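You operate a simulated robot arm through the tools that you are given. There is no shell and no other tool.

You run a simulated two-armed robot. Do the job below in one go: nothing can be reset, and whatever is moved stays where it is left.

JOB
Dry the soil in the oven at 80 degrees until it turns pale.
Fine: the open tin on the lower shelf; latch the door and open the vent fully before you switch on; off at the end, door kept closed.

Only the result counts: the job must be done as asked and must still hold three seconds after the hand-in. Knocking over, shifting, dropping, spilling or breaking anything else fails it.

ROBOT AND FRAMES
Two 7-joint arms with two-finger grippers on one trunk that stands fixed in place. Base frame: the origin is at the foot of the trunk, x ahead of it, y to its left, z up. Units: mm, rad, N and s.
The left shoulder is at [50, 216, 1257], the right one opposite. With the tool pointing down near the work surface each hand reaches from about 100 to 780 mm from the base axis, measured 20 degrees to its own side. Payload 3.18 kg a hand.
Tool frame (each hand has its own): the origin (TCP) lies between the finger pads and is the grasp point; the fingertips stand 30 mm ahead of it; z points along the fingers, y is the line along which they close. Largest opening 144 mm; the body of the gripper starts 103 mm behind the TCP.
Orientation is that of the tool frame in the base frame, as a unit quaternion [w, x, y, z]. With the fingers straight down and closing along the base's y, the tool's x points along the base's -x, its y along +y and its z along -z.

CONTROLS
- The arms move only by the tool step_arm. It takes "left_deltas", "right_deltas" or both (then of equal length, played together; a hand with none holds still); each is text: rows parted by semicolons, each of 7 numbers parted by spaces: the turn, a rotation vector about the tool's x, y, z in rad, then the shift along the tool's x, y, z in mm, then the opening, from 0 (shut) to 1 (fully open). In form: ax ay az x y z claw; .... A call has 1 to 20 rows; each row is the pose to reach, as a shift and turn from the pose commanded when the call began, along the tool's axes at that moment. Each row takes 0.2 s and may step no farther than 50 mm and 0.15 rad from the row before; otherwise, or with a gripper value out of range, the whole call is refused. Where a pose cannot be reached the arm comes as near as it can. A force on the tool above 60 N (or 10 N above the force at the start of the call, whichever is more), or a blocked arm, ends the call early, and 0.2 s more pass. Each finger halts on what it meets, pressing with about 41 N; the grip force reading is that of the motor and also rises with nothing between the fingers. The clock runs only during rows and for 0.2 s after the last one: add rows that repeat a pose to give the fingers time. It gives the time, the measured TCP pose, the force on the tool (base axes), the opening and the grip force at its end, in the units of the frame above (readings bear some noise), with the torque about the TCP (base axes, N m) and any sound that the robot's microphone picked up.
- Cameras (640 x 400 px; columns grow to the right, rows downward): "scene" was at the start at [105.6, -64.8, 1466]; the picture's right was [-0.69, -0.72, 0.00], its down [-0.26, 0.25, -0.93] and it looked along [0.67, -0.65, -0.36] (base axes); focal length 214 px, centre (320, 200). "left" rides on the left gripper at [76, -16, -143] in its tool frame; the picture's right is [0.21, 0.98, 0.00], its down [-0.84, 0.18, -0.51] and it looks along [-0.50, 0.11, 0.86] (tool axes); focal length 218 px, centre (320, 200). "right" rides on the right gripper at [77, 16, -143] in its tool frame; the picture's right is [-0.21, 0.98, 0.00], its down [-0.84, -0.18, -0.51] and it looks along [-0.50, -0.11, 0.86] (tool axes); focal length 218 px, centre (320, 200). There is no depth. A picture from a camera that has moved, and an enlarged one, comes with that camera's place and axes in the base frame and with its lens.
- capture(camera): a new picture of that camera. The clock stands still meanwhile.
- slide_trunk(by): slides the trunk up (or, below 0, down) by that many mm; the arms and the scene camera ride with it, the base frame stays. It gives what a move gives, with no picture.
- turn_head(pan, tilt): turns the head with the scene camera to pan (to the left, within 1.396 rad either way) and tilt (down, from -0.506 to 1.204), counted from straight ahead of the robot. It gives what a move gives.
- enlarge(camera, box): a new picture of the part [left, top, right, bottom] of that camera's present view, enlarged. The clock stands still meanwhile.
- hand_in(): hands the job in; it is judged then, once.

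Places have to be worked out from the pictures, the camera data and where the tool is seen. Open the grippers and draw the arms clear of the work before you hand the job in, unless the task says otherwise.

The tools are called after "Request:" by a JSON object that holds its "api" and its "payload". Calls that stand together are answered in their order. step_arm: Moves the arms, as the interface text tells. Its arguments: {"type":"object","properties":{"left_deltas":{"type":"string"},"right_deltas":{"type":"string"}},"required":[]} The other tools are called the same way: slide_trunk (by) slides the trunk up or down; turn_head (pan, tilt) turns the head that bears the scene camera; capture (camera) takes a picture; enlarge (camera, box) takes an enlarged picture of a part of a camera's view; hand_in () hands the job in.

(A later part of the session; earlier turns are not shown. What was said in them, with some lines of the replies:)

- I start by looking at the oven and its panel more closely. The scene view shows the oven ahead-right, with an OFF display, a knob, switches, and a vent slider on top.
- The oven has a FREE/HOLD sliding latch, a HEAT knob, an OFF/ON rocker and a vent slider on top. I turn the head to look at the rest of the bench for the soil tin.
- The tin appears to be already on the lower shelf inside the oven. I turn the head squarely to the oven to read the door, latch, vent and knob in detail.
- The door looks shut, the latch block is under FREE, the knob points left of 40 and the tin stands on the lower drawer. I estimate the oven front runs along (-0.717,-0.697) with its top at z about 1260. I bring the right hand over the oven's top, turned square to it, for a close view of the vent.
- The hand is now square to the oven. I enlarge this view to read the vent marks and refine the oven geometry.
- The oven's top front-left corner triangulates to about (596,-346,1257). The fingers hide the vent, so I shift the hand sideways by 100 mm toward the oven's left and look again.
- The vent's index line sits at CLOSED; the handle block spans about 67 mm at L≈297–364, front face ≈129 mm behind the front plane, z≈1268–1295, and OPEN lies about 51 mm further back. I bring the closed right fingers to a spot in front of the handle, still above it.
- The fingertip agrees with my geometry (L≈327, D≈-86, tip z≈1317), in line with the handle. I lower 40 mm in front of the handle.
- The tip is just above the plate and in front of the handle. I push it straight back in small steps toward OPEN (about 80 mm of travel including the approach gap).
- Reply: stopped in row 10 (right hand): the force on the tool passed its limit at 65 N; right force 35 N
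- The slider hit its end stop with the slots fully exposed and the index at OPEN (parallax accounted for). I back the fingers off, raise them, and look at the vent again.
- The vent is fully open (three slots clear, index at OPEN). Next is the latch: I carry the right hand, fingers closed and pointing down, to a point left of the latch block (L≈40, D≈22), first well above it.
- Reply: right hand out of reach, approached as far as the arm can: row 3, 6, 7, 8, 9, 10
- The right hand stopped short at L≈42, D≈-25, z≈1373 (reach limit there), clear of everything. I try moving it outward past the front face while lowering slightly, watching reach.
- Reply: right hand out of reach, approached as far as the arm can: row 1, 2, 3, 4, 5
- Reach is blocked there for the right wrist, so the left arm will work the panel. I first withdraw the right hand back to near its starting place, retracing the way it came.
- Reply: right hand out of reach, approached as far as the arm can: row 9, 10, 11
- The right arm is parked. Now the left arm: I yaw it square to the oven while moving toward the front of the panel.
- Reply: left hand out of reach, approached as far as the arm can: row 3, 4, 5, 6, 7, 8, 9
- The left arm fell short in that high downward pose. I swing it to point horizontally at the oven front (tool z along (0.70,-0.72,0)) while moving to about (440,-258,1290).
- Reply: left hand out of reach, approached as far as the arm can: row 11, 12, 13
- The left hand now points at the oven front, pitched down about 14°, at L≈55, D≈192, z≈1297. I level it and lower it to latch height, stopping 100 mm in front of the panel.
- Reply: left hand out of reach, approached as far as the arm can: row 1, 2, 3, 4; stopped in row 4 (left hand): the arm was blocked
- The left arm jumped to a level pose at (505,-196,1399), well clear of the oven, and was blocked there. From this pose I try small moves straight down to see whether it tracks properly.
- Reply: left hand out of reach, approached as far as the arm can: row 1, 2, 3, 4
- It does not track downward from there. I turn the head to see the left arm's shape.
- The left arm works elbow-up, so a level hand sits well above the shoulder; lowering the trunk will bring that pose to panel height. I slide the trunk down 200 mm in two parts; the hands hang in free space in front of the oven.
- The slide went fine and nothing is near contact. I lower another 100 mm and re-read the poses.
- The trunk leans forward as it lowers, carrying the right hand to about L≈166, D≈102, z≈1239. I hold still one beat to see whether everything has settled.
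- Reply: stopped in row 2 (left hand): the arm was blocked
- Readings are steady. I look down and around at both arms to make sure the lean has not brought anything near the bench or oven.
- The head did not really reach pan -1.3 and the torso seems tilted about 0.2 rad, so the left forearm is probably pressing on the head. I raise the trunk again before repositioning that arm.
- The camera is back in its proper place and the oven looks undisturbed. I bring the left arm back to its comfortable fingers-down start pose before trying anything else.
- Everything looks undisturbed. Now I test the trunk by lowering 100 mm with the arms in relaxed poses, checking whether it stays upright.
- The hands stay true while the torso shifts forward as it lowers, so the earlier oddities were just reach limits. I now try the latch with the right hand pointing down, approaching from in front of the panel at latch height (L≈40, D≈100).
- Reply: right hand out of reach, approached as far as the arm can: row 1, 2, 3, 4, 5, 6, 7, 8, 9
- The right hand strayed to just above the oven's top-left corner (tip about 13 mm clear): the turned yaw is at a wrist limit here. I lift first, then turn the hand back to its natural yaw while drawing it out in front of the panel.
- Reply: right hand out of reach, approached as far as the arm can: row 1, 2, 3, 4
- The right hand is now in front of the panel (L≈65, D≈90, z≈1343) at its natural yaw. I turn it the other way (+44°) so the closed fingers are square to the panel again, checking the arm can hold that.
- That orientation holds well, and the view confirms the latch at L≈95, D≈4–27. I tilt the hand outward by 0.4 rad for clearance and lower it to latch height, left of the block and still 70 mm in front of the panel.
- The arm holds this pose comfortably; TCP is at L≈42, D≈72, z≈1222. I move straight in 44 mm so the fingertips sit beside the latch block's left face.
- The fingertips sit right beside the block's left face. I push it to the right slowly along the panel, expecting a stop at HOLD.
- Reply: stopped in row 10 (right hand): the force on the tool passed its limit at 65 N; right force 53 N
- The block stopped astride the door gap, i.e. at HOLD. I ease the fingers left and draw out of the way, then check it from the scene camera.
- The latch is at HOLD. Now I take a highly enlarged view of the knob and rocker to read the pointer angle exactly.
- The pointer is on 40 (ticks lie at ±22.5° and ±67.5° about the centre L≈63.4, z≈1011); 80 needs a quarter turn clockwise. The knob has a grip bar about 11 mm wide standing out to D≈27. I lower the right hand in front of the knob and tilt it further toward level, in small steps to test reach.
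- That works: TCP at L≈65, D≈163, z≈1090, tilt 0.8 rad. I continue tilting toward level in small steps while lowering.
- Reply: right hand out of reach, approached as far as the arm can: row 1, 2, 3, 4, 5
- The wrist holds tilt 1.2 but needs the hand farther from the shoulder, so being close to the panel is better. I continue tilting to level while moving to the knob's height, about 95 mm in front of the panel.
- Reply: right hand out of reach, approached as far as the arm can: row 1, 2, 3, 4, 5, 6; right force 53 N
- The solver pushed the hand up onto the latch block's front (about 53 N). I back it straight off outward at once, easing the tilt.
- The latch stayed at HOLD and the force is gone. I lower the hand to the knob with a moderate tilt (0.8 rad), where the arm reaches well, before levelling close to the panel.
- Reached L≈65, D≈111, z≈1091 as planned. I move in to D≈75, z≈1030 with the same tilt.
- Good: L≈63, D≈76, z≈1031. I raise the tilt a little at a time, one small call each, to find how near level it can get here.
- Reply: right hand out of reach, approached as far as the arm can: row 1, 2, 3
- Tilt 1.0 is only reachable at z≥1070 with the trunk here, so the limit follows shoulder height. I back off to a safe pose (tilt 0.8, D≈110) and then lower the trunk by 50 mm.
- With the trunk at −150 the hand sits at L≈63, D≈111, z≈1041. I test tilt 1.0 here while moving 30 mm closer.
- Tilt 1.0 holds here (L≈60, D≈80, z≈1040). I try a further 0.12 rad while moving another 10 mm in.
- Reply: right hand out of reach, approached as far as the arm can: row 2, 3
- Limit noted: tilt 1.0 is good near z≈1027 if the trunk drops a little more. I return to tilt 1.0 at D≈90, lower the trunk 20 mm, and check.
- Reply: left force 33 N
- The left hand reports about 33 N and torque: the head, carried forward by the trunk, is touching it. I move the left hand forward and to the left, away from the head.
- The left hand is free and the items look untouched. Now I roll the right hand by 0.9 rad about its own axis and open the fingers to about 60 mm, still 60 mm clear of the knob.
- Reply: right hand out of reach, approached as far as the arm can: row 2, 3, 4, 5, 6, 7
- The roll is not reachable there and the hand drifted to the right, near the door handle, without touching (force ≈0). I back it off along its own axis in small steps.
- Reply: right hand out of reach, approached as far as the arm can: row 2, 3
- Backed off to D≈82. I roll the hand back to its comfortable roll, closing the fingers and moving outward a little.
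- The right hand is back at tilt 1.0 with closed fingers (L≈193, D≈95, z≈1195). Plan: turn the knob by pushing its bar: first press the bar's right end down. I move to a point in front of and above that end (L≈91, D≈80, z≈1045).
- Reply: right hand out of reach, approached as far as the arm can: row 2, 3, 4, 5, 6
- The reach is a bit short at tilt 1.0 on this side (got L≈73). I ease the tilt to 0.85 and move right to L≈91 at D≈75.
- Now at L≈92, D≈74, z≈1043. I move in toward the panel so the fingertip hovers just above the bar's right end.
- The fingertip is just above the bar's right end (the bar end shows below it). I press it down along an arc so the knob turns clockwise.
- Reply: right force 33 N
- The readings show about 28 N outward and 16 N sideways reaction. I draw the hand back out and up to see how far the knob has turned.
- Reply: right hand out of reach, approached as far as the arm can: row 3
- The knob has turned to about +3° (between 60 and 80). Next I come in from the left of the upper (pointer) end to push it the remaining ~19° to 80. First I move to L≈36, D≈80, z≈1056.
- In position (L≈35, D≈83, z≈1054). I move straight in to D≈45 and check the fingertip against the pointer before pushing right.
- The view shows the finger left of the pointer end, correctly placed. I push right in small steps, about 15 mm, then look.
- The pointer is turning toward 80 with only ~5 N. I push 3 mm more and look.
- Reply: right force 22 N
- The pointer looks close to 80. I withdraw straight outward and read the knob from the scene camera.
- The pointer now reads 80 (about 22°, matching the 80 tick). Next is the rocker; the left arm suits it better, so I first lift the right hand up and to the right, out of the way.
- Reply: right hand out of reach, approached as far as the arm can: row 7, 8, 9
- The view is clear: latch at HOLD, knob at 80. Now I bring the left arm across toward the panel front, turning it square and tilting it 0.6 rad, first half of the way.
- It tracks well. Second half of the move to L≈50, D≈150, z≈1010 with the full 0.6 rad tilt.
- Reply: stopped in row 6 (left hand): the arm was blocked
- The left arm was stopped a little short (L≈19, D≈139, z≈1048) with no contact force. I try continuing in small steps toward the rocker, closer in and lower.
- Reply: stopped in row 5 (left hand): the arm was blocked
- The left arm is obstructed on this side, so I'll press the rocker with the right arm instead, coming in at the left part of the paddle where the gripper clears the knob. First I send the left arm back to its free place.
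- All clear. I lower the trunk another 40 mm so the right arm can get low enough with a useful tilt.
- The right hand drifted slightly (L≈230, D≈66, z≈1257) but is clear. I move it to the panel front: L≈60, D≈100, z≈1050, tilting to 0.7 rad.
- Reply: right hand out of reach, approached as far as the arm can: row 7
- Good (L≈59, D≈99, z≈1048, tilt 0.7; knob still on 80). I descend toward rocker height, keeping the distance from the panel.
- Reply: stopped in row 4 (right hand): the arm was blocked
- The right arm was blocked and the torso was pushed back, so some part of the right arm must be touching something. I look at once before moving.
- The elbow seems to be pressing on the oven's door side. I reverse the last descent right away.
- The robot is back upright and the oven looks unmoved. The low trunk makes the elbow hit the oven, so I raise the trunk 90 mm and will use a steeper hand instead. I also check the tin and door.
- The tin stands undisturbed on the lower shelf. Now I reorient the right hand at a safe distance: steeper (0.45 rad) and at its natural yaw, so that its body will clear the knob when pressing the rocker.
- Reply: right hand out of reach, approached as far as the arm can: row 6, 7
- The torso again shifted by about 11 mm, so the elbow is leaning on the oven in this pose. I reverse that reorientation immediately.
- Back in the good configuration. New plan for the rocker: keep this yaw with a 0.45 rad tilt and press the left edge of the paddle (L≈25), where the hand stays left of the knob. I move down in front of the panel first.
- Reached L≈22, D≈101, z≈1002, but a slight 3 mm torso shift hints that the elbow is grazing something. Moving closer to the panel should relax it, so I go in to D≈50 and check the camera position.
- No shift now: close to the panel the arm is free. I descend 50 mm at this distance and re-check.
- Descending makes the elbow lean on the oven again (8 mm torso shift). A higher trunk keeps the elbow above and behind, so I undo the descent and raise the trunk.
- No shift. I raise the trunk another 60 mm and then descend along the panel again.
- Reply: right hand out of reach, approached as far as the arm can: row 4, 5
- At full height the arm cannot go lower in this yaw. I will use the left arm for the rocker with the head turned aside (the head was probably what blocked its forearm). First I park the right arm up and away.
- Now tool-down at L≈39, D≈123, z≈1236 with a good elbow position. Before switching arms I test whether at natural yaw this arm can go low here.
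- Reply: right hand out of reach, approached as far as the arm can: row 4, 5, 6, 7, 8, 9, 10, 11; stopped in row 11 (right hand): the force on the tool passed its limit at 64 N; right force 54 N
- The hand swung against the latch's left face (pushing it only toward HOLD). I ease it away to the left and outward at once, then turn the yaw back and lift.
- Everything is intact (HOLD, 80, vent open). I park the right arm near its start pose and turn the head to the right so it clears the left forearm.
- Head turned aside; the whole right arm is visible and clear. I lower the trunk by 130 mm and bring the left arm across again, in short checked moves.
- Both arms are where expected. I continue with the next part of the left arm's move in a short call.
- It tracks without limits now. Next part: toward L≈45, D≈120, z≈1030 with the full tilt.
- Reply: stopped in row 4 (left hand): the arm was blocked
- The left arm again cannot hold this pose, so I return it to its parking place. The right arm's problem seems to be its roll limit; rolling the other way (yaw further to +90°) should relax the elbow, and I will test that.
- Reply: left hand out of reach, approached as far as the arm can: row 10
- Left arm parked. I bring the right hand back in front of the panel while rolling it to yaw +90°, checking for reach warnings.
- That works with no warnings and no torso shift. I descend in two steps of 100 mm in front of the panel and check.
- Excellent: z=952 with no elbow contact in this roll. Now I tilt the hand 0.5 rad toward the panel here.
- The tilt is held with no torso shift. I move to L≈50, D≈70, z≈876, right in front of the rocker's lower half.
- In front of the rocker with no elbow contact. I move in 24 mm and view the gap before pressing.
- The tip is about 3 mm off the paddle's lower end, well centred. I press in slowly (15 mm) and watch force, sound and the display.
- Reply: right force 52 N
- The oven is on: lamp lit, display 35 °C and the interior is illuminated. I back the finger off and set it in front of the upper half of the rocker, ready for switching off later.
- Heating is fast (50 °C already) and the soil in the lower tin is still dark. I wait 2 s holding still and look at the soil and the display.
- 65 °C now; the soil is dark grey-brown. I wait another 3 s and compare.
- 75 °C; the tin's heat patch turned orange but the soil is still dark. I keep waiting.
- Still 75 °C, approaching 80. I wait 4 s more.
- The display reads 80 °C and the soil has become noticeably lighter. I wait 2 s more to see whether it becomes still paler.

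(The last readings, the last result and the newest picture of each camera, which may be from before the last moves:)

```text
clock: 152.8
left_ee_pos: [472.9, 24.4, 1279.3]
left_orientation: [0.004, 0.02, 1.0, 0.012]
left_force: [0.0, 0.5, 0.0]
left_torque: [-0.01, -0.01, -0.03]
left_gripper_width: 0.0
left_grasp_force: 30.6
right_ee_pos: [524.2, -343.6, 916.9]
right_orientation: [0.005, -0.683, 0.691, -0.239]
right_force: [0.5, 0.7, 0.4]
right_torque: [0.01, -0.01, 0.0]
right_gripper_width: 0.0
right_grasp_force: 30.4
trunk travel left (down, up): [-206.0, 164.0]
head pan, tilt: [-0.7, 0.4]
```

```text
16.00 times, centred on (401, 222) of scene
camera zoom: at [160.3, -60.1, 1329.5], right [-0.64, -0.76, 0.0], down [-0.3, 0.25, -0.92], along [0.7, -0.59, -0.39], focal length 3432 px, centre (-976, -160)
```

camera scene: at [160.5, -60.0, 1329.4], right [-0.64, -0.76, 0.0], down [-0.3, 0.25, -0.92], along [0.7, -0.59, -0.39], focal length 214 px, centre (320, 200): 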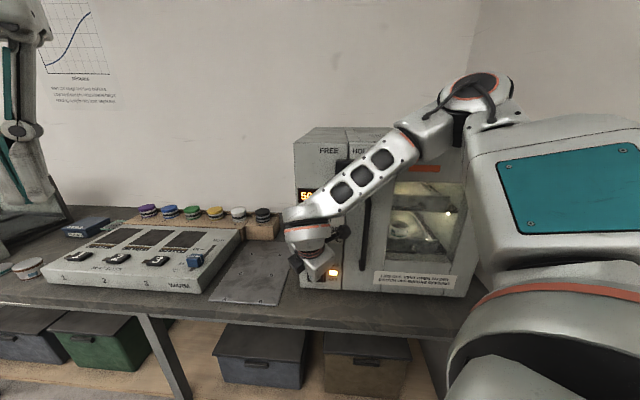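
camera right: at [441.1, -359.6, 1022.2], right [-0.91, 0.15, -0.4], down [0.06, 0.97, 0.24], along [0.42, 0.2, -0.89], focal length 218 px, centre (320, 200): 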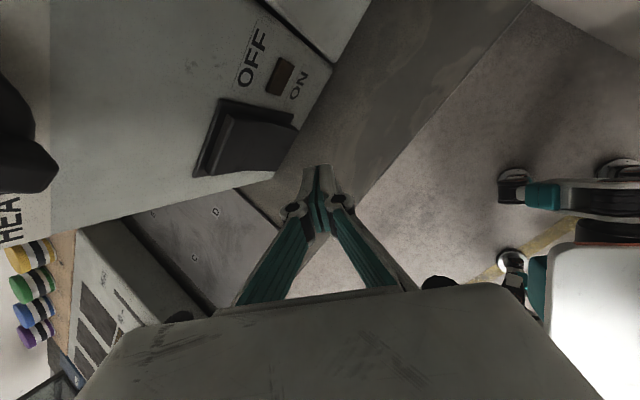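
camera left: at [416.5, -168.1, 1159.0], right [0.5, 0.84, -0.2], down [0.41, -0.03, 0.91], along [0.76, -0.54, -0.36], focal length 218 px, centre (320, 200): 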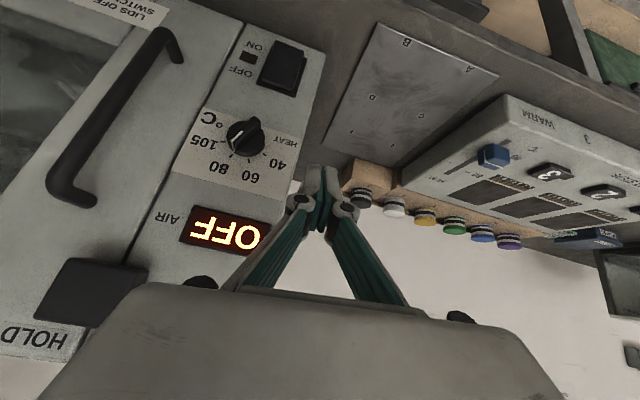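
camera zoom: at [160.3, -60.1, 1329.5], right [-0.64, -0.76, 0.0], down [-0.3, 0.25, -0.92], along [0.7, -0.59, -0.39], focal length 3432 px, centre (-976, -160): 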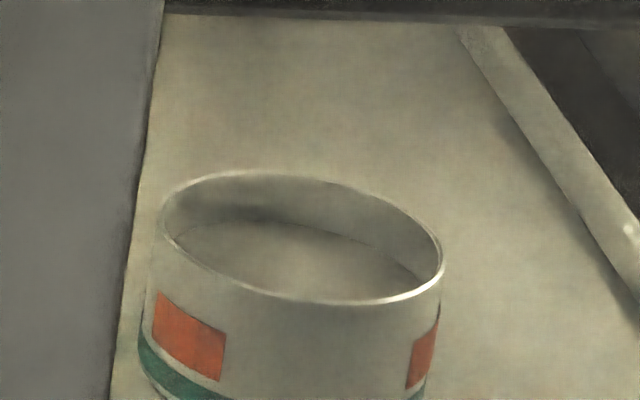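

The soil looks pale grey-beige now. I check for another 1.6 s whether the colour has settled.

Request:
{"api": "step_arm", "payload": {"right_deltas": "0 0 0 0 0 0 0; 0 0 0 0 0 0 0; 0 0 0 0 0 0 0; 0 0 0 0 0 0 0; 0 0 0 0 0 0 0; 0 0 0 0 0 0 0; 0 0 0 0 0 0 0"}}

Request:
{"api": "enlarge", "payload": {"camera": "scene", "box": [376, 205, 424, 240]}}

Request:
{"api": "enlarge", "payload": {"camera": "scene", "box": [390, 215, 412, 230]}}

```text
clock: 154.4
left_ee_pos: [472.8, 24.5, 1280.3]
left_orientation: [0.004, 0.02, 1.0, 0.012]
left_force: [0.1, 0.2, -0.7]
left_torque: [-0.02, 0.02, 0.01]
left_gripper_width: 0.2
left_grasp_force: 31.1
right_ee_pos: [522.9, -343.2, 917.1]
right_orientation: [0.005, -0.683, 0.69, -0.239]
right_force: [0.7, 0.5, 0.7]
right_torque: [-0.01, -0.04, -0.01]
right_gripper_width: 0.0
right_grasp_force: 30.9
trunk travel left (down, up): [-206.0, 164.0]
head pan, tilt: [-0.7, 0.4]
```

```text
11.43 times, centred on (400, 222) of scene
camera zoom: at [160.3, -60.1, 1329.5], right [-0.64, -0.76, 0.0], down [-0.3, 0.25, -0.92], along [0.7, -0.59, -0.39], focal length 2451 px, centre (-594, -57)
```

zoom: 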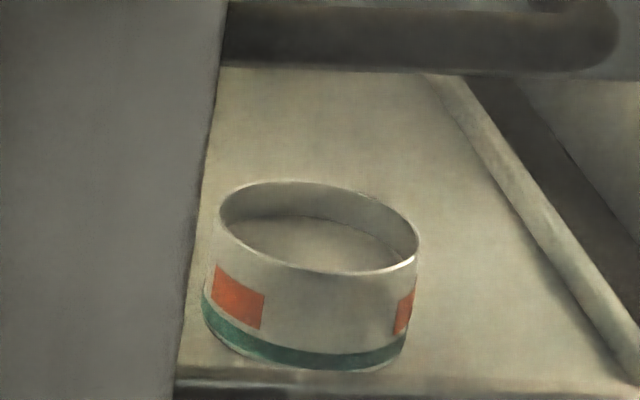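

```text
16.00 times, centred on (401, 222) of scene
camera zoom: at [160.3, -60.1, 1329.5], right [-0.64, -0.76, 0.0], down [-0.3, 0.25, -0.92], along [0.7, -0.59, -0.39], focal length 3432 px, centre (-976, -160)
```

zoom: 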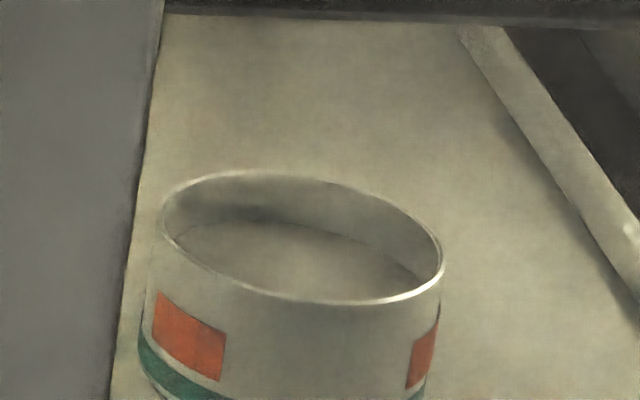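

No change over the last 3.6 s, so it seems settled. I allow 2 more seconds with one last comparison to be sure this is the final pale state.

Request:
{"api": "step_arm", "payload": {"right_deltas": "0 0 0 0 0 0 0; 0 0 0 0 0 0 0; 0 0 0 0 0 0 0; 0 0 0 0 0 0 0; 0 0 0 0 0 0 0; 0 0 0 0 0 0 0; 0 0 0 0 0 0 0; 0 0 0 0 0 0 0; 0 0 0 0 0 0 0"}}

Request:
{"api": "enlarge", "payload": {"camera": "scene", "box": [390, 215, 412, 230]}}

Request:
{"api": "capture", "payload": {"camera": "scene"}}

```text
clock: 156.4
left_ee_pos: [473.0, 24.1, 1279.8]
left_orientation: [0.004, 0.021, 1.0, 0.011]
left_force: [0.0, -0.4, -0.7]
left_torque: [-0.02, 0.0, 0.01]
left_gripper_width: 0.1
left_grasp_force: 30.9
right_ee_pos: [523.2, -342.9, 916.7]
right_orientation: [0.006, -0.684, 0.69, -0.239]
right_force: [1.0, -0.3, 0.2]
right_torque: [-0.03, 0.02, 0.0]
right_gripper_width: 0.1
right_grasp_force: 31.2
trunk travel left (down, up): [-206.0, 164.0]
head pan, tilt: [-0.7, 0.4]
```

```text
16.00 times, centred on (401, 222) of scene
camera zoom: at [160.3, -60.1, 1329.5], right [-0.64, -0.76, 0.0], down [-0.3, 0.25, -0.92], along [0.7, -0.59, -0.39], focal length 3432 px, centre (-976, -160)
```

zoom: 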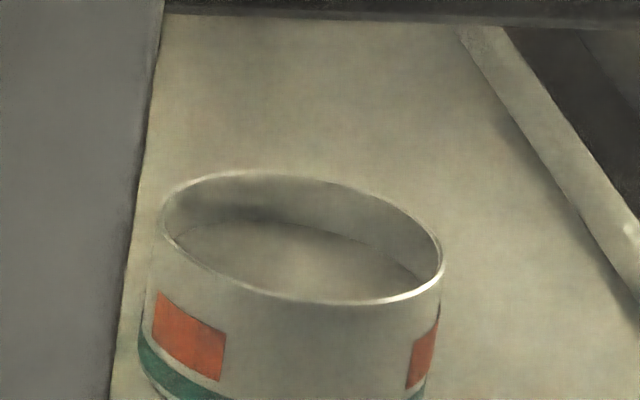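

```text
taken
camera scene: at [160.3, -60.1, 1329.5], right [-0.64, -0.76, 0.0], down [-0.3, 0.25, -0.92], along [0.7, -0.59, -0.39], focal length 214 px, centre (320, 200)
```

scene: 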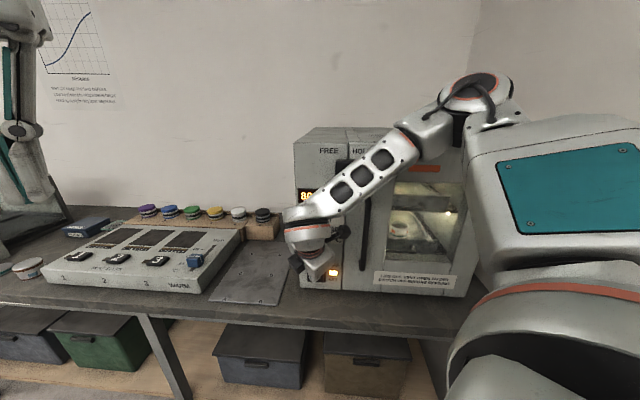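

The colour looks stable. The wall poster titled DRYING may say how to judge it, so I read it quickly (the clock stands still for pictures).

Request:
{"api": "enlarge", "payload": {"camera": "scene", "box": [30, 0, 130, 115]}}

Request:
{"api": "capture", "payload": {"camera": "left"}}

```text
3.48 times, centred on (80, 58) of scene
camera zoom: at [160.3, -60.1, 1329.5], right [-0.64, -0.76, 0.0], down [-0.3, 0.25, -0.92], along [0.7, -0.59, -0.39], focal length 746 px, centre (1155, 696)
```

zoom: 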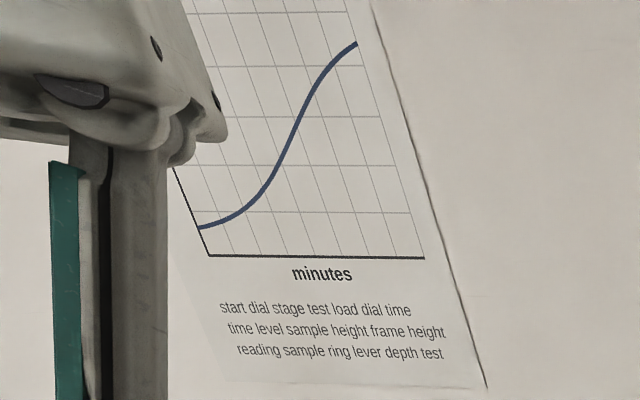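

```text
taken
camera left: at [394.2, 8.5, 1420.2], right [-0.17, 0.99, 0.02], down [0.84, 0.13, 0.52], along [0.51, 0.1, -0.86], focal length 218 px, centre (320, 200)
```

left: 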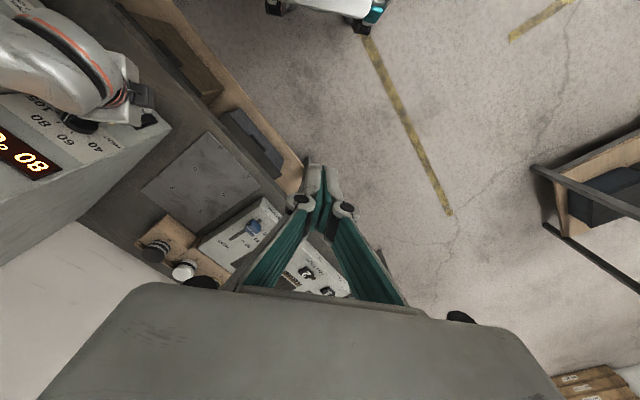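

The poster holds no extra rule. The soil is pale, so I switch off by pressing the upper half of the rocker.

Request:
{"api": "step_arm", "payload": {"right_deltas": "0 0 0 3.8 -3.7 2.8 0; 0 0 0 6.3 -6.2 4.7 0; 0 0 0 8.2 -8 6.1 0; 0 0 0 10.1 -9.9 7.5 0; 0 0 0 12 -11.8 8.9 0; 0 0 0 12 -11.8 8.9 0"}}

Request:
{"api": "enlarge", "payload": {"camera": "scene", "box": [280, 120, 480, 300]}}

Request:
{"api": "enlarge", "payload": {"camera": "right", "box": [200, 70, 400, 220]}}

```text
clock: 157.8
left_ee_pos: [470.4, 28.6, 1280.7]
left_orientation: [0.005, 0.02, 1.0, 0.009]
left_force: [0.1, 0.0, 0.1]
left_torque: [0.01, -0.03, 0.0]
left_gripper_width: 0.0
left_grasp_force: 31.0
right_ee_pos: [531.2, -352.3, 916.1]
right_orientation: [0.004, -0.686, 0.688, -0.236]
right_force: [-26.5, 42.4, -6.8]
right_torque: [0.76, 0.51, 0.23]
right_gripper_width: 0.0
right_grasp_force: 30.8
trunk travel left (down, up): [-206.0, 164.0]
head pan, tilt: [-0.7, 0.4]
```

```text
2.22 times, centred on (380, 210) of scene
camera zoom: at [158.2, -56.2, 1329.9], right [-0.64, -0.76, 0.0], down [-0.3, 0.25, -0.92], along [0.71, -0.59, -0.39], focal length 477 px, centre (187, 178)
```

zoom: 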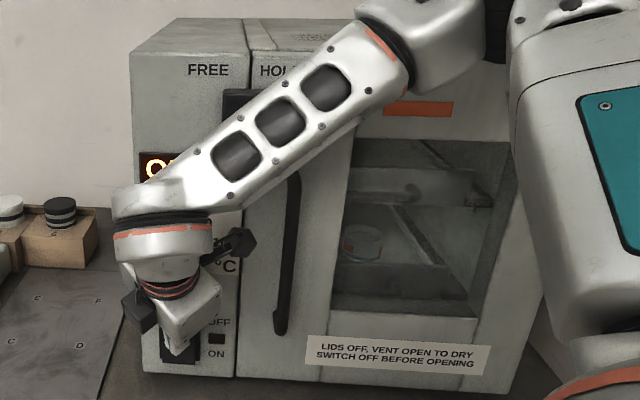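

```text
2.67 times, centred on (300, 145) of right
camera zoom: at [465.4, -380.2, 1061.8], right [-0.91, 0.15, -0.39], down [0.05, 0.97, 0.24], along [0.41, 0.2, -0.89], focal length 582 px, centre (373, 347)
```

zoom: 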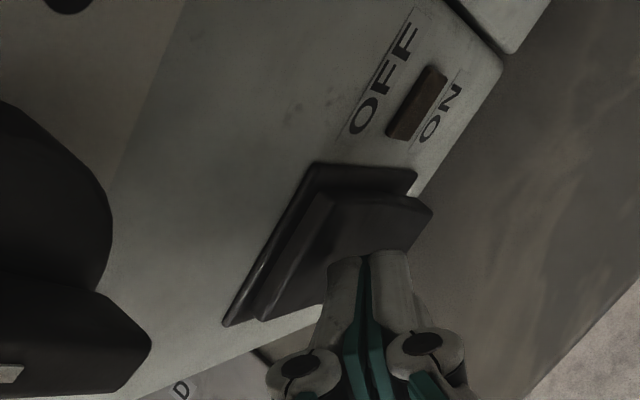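

The oven is off (lamp dark, rocker back at OFF). I withdraw the hand straight outward, then up, retracing the safe path.

Request:
{"api": "step_arm", "payload": {"right_deltas": "0 0 0 -6 6 -5 0; 0 0 0 -19 18.6 -14 0; 0 0 0 -38 37 -28 0; 0 0 0 -50.6 49.5 -37.3 0; 0 0 0 -41 39 -64 0; 0 0 0 -31 29 -91 0; 0 0 0 -22 19 -117 0; 0 0 0 -13 9 -143 0; 0 0 0 -4 -1 -170 0; 0 0 0 6 -11 -196 0; 0 0 0 6 -11 -196 0"}}

Request:
{"api": "capture", "payload": {"camera": "scene"}}

```text
clock: 160.2
left_ee_pos: [472.9, 25.6, 1278.3]
left_orientation: [0.003, 0.02, 1.0, 0.011]
left_force: [0.1, 0.4, -0.9]
left_torque: [0.0, 0.02, -0.02]
left_gripper_width: 0.0
left_grasp_force: 30.6
right_ee_pos: [481.0, -299.7, 1094.3]
right_orientation: [0.005, -0.683, 0.69, -0.239]
right_force: [0.1, 0.0, 0.0]
right_torque: [-0.03, 0.02, -0.01]
right_gripper_width: 0.0
right_grasp_force: 31.0
trunk travel left (down, up): [-206.0, 164.0]
head pan, tilt: [-0.7, 0.4]
```

```text
taken
camera scene: at [160.7, -60.2, 1329.4], right [-0.64, -0.76, 0.0], down [-0.3, 0.25, -0.92], along [0.7, -0.59, -0.39], focal length 214 px, centre (320, 200)
```

scene: 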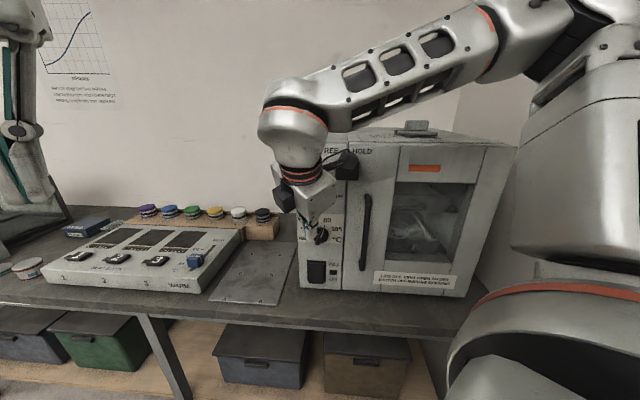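

Clear of the panel. I straighten the hand while lifting further.

Request:
{"api": "step_arm", "payload": {"right_deltas": "-0.087 -0.09 0 6 -7 -29 0; -0.174 -0.179 0 12 -14 -58 0; -0.261 -0.269 0 19 -21 -87 0; -0.349 -0.359 0 25 -28 -115 0; -0.349 -0.359 0 25 -28 -115 0"}}

Request:
{"api": "capture", "payload": {"camera": "scene"}}

```text
clock: 161.4
left_ee_pos: [472.0, 24.6, 1279.7]
left_orientation: [0.003, 0.02, 1.0, 0.011]
left_force: [0.1, 0.0, -1.1]
left_torque: [0.02, -0.04, -0.03]
left_gripper_width: 0.1
left_grasp_force: 30.6
right_ee_pos: [468.5, -283.0, 1215.8]
right_orientation: [0.01, -0.705, 0.709, 0.009]
right_force: [-0.8, 0.4, 0.5]
right_torque: [-0.02, -0.02, -0.02]
right_gripper_width: 0.0
right_grasp_force: 30.9
trunk travel left (down, up): [-206.0, 164.0]
head pan, tilt: [-0.7, 0.4]
```

```text
taken
camera scene: at [160.1, -60.0, 1329.6], right [-0.64, -0.76, 0.0], down [-0.3, 0.25, -0.92], along [0.7, -0.59, -0.39], focal length 214 px, centre (320, 200)
```

scene: 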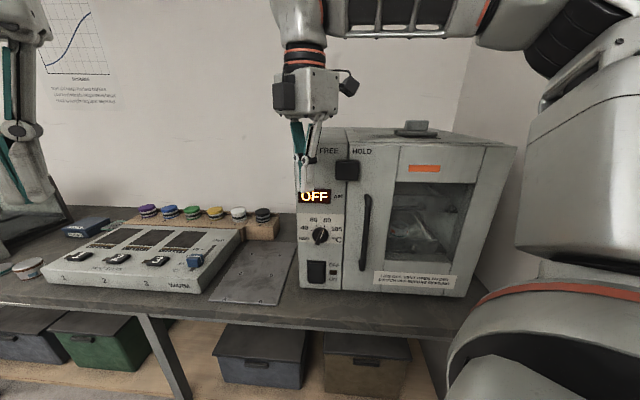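

Display shows OFF and the panel is clear. I bring the right hand back to its parking place near the start pose, undoing the roll, and open both grippers.

Request:
{"api": "step_arm", "payload": {"right_deltas": "0 0 0.12 9 11 -22 0; 0 0 0.25 18 22 -42 0; 0 0 0.38 27 33 -60 0; 0 0 0.51 37 44 -76 0; 0 0 0.64 46 56 -90 0; 0 0 0.77 56 67 -100 0; 0 0 0.9 66 79 -104 0; 0 0 1.03 77 91 -104 0; 0 0 1.16 87 103 -104 0; 0 0 1.29 98 115 -104 0; 0 0 1.42 108 127 -104 0; 0 0 1.55 118 139 -104 0; 0 0 1.55 118 139 -104 0"}}

Request:
{"api": "capture", "payload": {"camera": "scene"}}

```text
clock: 164.2
left_ee_pos: [473.0, 24.7, 1279.0]
left_orientation: [0.004, 0.02, 1.0, 0.011]
left_force: [0.2, -0.1, -0.7]
left_torque: [-0.01, 0.03, -0.03]
left_gripper_width: 0.0
left_grasp_force: 30.5
right_ee_pos: [329.0, -403.9, 1313.4]
right_orientation: [0.001, -0.007, 1.0, 0.013]
right_force: [0.0, -0.7, 0.4]
right_torque: [0.01, 0.02, 0.0]
right_gripper_width: 0.2
right_grasp_force: 30.9
trunk travel left (down, up): [-206.0, 164.0]
head pan, tilt: [-0.7, 0.4]
```

```text
taken
camera scene: at [160.7, -60.0, 1329.4], right [-0.64, -0.76, 0.0], down [-0.3, 0.25, -0.92], along [0.7, -0.59, -0.39], focal length 214 px, centre (320, 200)
```

scene: 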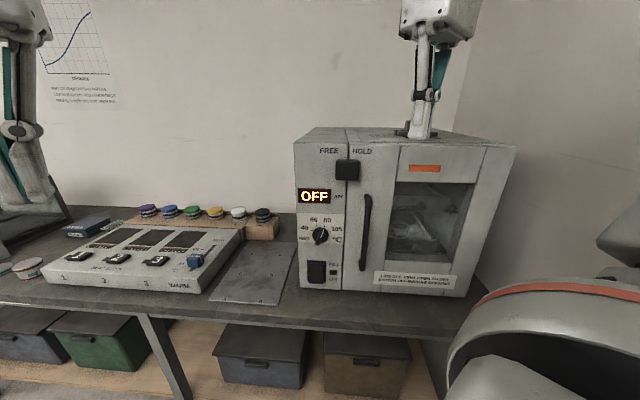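

The right hand is parked. I raise the trunk again, open both grippers, and make a final inspection of latch, vent, knob, rocker and soil.

Request:
{"api": "slide_trunk", "payload": {"by": 130}}

Request:
{"api": "step_arm", "payload": {"left_deltas": "0 0 0 0 0 0 0.5; 0 0 0 0 0 0 1; 0 0 0 0 0 0 1; 0 0 0 0 0 0 1", "right_deltas": "0 0 0 0 0 0 0.5; 0 0 0 0 0 0 1; 0 0 0 0 0 0 1; 0 0 0 0 0 0 1"}}

Request:
{"api": "capture", "payload": {"camera": "scene"}}

Request:
{"api": "enlarge", "payload": {"camera": "scene", "box": [280, 150, 480, 320]}}

Request:
{"api": "enlarge", "payload": {"camera": "scene", "box": [360, 220, 430, 280]}}

Request:
{"api": "enlarge", "payload": {"camera": "scene", "box": [350, 150, 450, 200]}}

```text
clock: 165.8
left_ee_pos: [419.0, 21.9, 1461.0]
left_orientation: [0.072, 0.021, 0.997, 0.015]
left_force: [-0.6, -0.3, 0.2]
left_torque: [-0.03, 0.03, -0.01]
left_gripper_width: 0.0
left_grasp_force: 31.0
right_ee_pos: [327.0, -405.5, 1444.5]
right_orientation: [0.0, -0.007, 1.0, 0.013]
right_force: [0.2, -0.6, -0.1]
right_torque: [0.01, 0.0, 0.0]
right_gripper_width: 0.0
right_grasp_force: 31.0
trunk travel left (down, up): [-336.0, 34.0]
head pan, tilt: [-0.7, 0.4]
```

```text
clock: 166.8
left_ee_pos: [419.4, 23.2, 1462.1]
left_orientation: [0.072, 0.02, 0.997, 0.014]
left_force: [-0.6, -0.7, -0.1]
left_torque: [-0.01, 0.02, 0.02]
left_gripper_width: 143.9
left_grasp_force: 0.1
right_ee_pos: [327.7, -403.2, 1444.5]
right_orientation: [0.0, -0.008, 1.0, 0.013]
right_force: [-0.2, 0.1, 0.4]
right_torque: [0.0, -0.01, 0.01]
right_gripper_width: 144.2
right_grasp_force: 0.0
trunk travel left (down, up): [-336.0, 34.0]
head pan, tilt: [-0.7, 0.4]
```

```text
taken
camera scene: at [109.4, -60.1, 1463.1], right [-0.64, -0.76, 0.0], down [-0.3, 0.25, -0.92], along [0.7, -0.59, -0.39], focal length 214 px, centre (320, 200)
```

scene: 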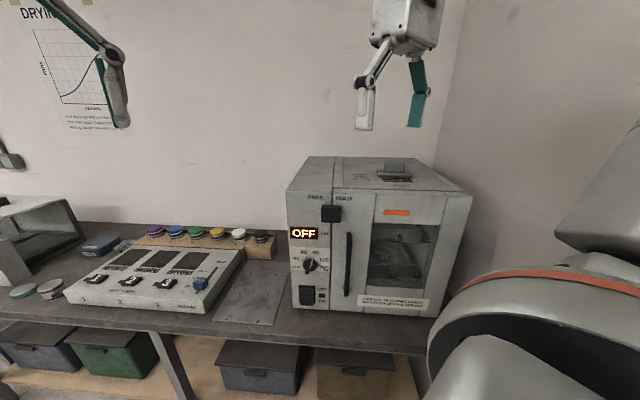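

```text
2.35 times, centred on (380, 235) of scene
camera zoom: at [109.4, -60.1, 1463.1], right [-0.64, -0.76, 0.0], down [-0.3, 0.25, -0.92], along [0.7, -0.59, -0.39], focal length 505 px, centre (179, 118)
```

zoom: 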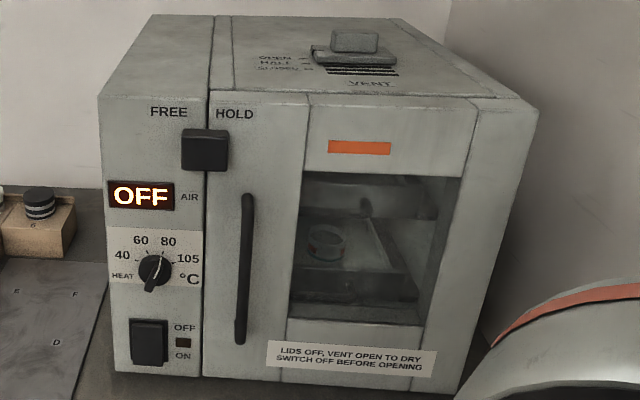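

```text
6.67 times, centred on (395, 250) of scene
camera zoom: at [109.4, -60.1, 1463.1], right [-0.64, -0.76, 0.0], down [-0.3, 0.25, -0.92], along [0.7, -0.59, -0.39], focal length 1430 px, centre (-180, -133)
```

zoom: 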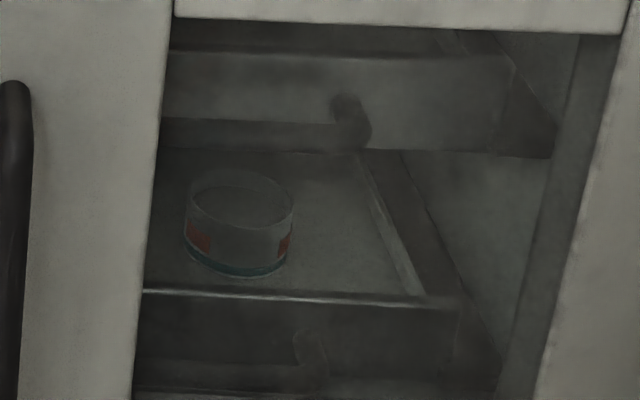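

```text
6.40 times, centred on (400, 175) of scene
camera zoom: at [109.4, -60.1, 1463.1], right [-0.64, -0.76, 0.0], down [-0.3, 0.25, -0.92], along [0.7, -0.59, -0.39], focal length 1373 px, centre (-192, 360)
```

zoom: 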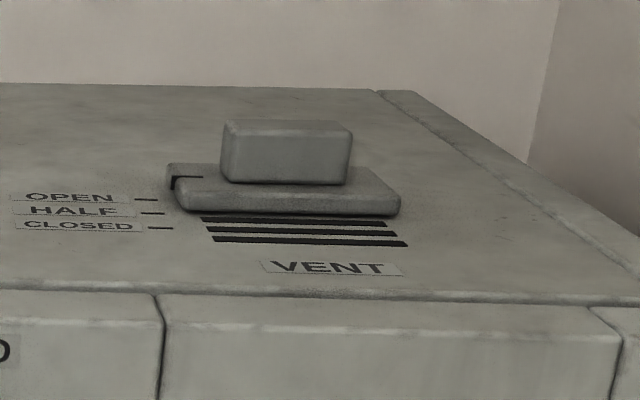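

Final state: display OFF, rocker at OFF, latch at HOLD with the door closed, vent fully open, knob on 80. The tin stands on the lower shelf with pale soil, bench items are undisturbed, and both grippers are open and clear. I hand the job in.

Request:
{"api": "hand_in", "payload": {}}

```text
The job is handed in.
```

The soil was dried at 80 °C and I handed the job in; it looked pale through the window when I switched off. I don't have the judge's result.

- **Order:** I opened the vent fully and latched the door at HOLD. Then I turned the knob from 40 to 80 and switched on.
- **Drying:** The display climbed to 80 °C, and the soil went from dark grey-brown to pale grey-beige. It stayed that colour for over 5 seconds before I switched off, about 20 seconds after switching on.
- **Final state:** The oven is off, the door is closed and latched, the vent is open and the knob is on 80. The open tin, which was already on the lower shelf when I started, is still there and upright.

**Unplanned contact:** The right arm's elbow leaned on the oven a few times while I was finding a workable pose. The worst lean pushed the robot's torso back nearly 30 mm. The gripper also pressed on the latch twice at 50–65 N, once on its front and once toward HOLD. After each contact the oven looked unmoved in the pictures, and nothing on the bench looked disturbed at the end.

Both grippers are open, and the arms are clear of the oven.
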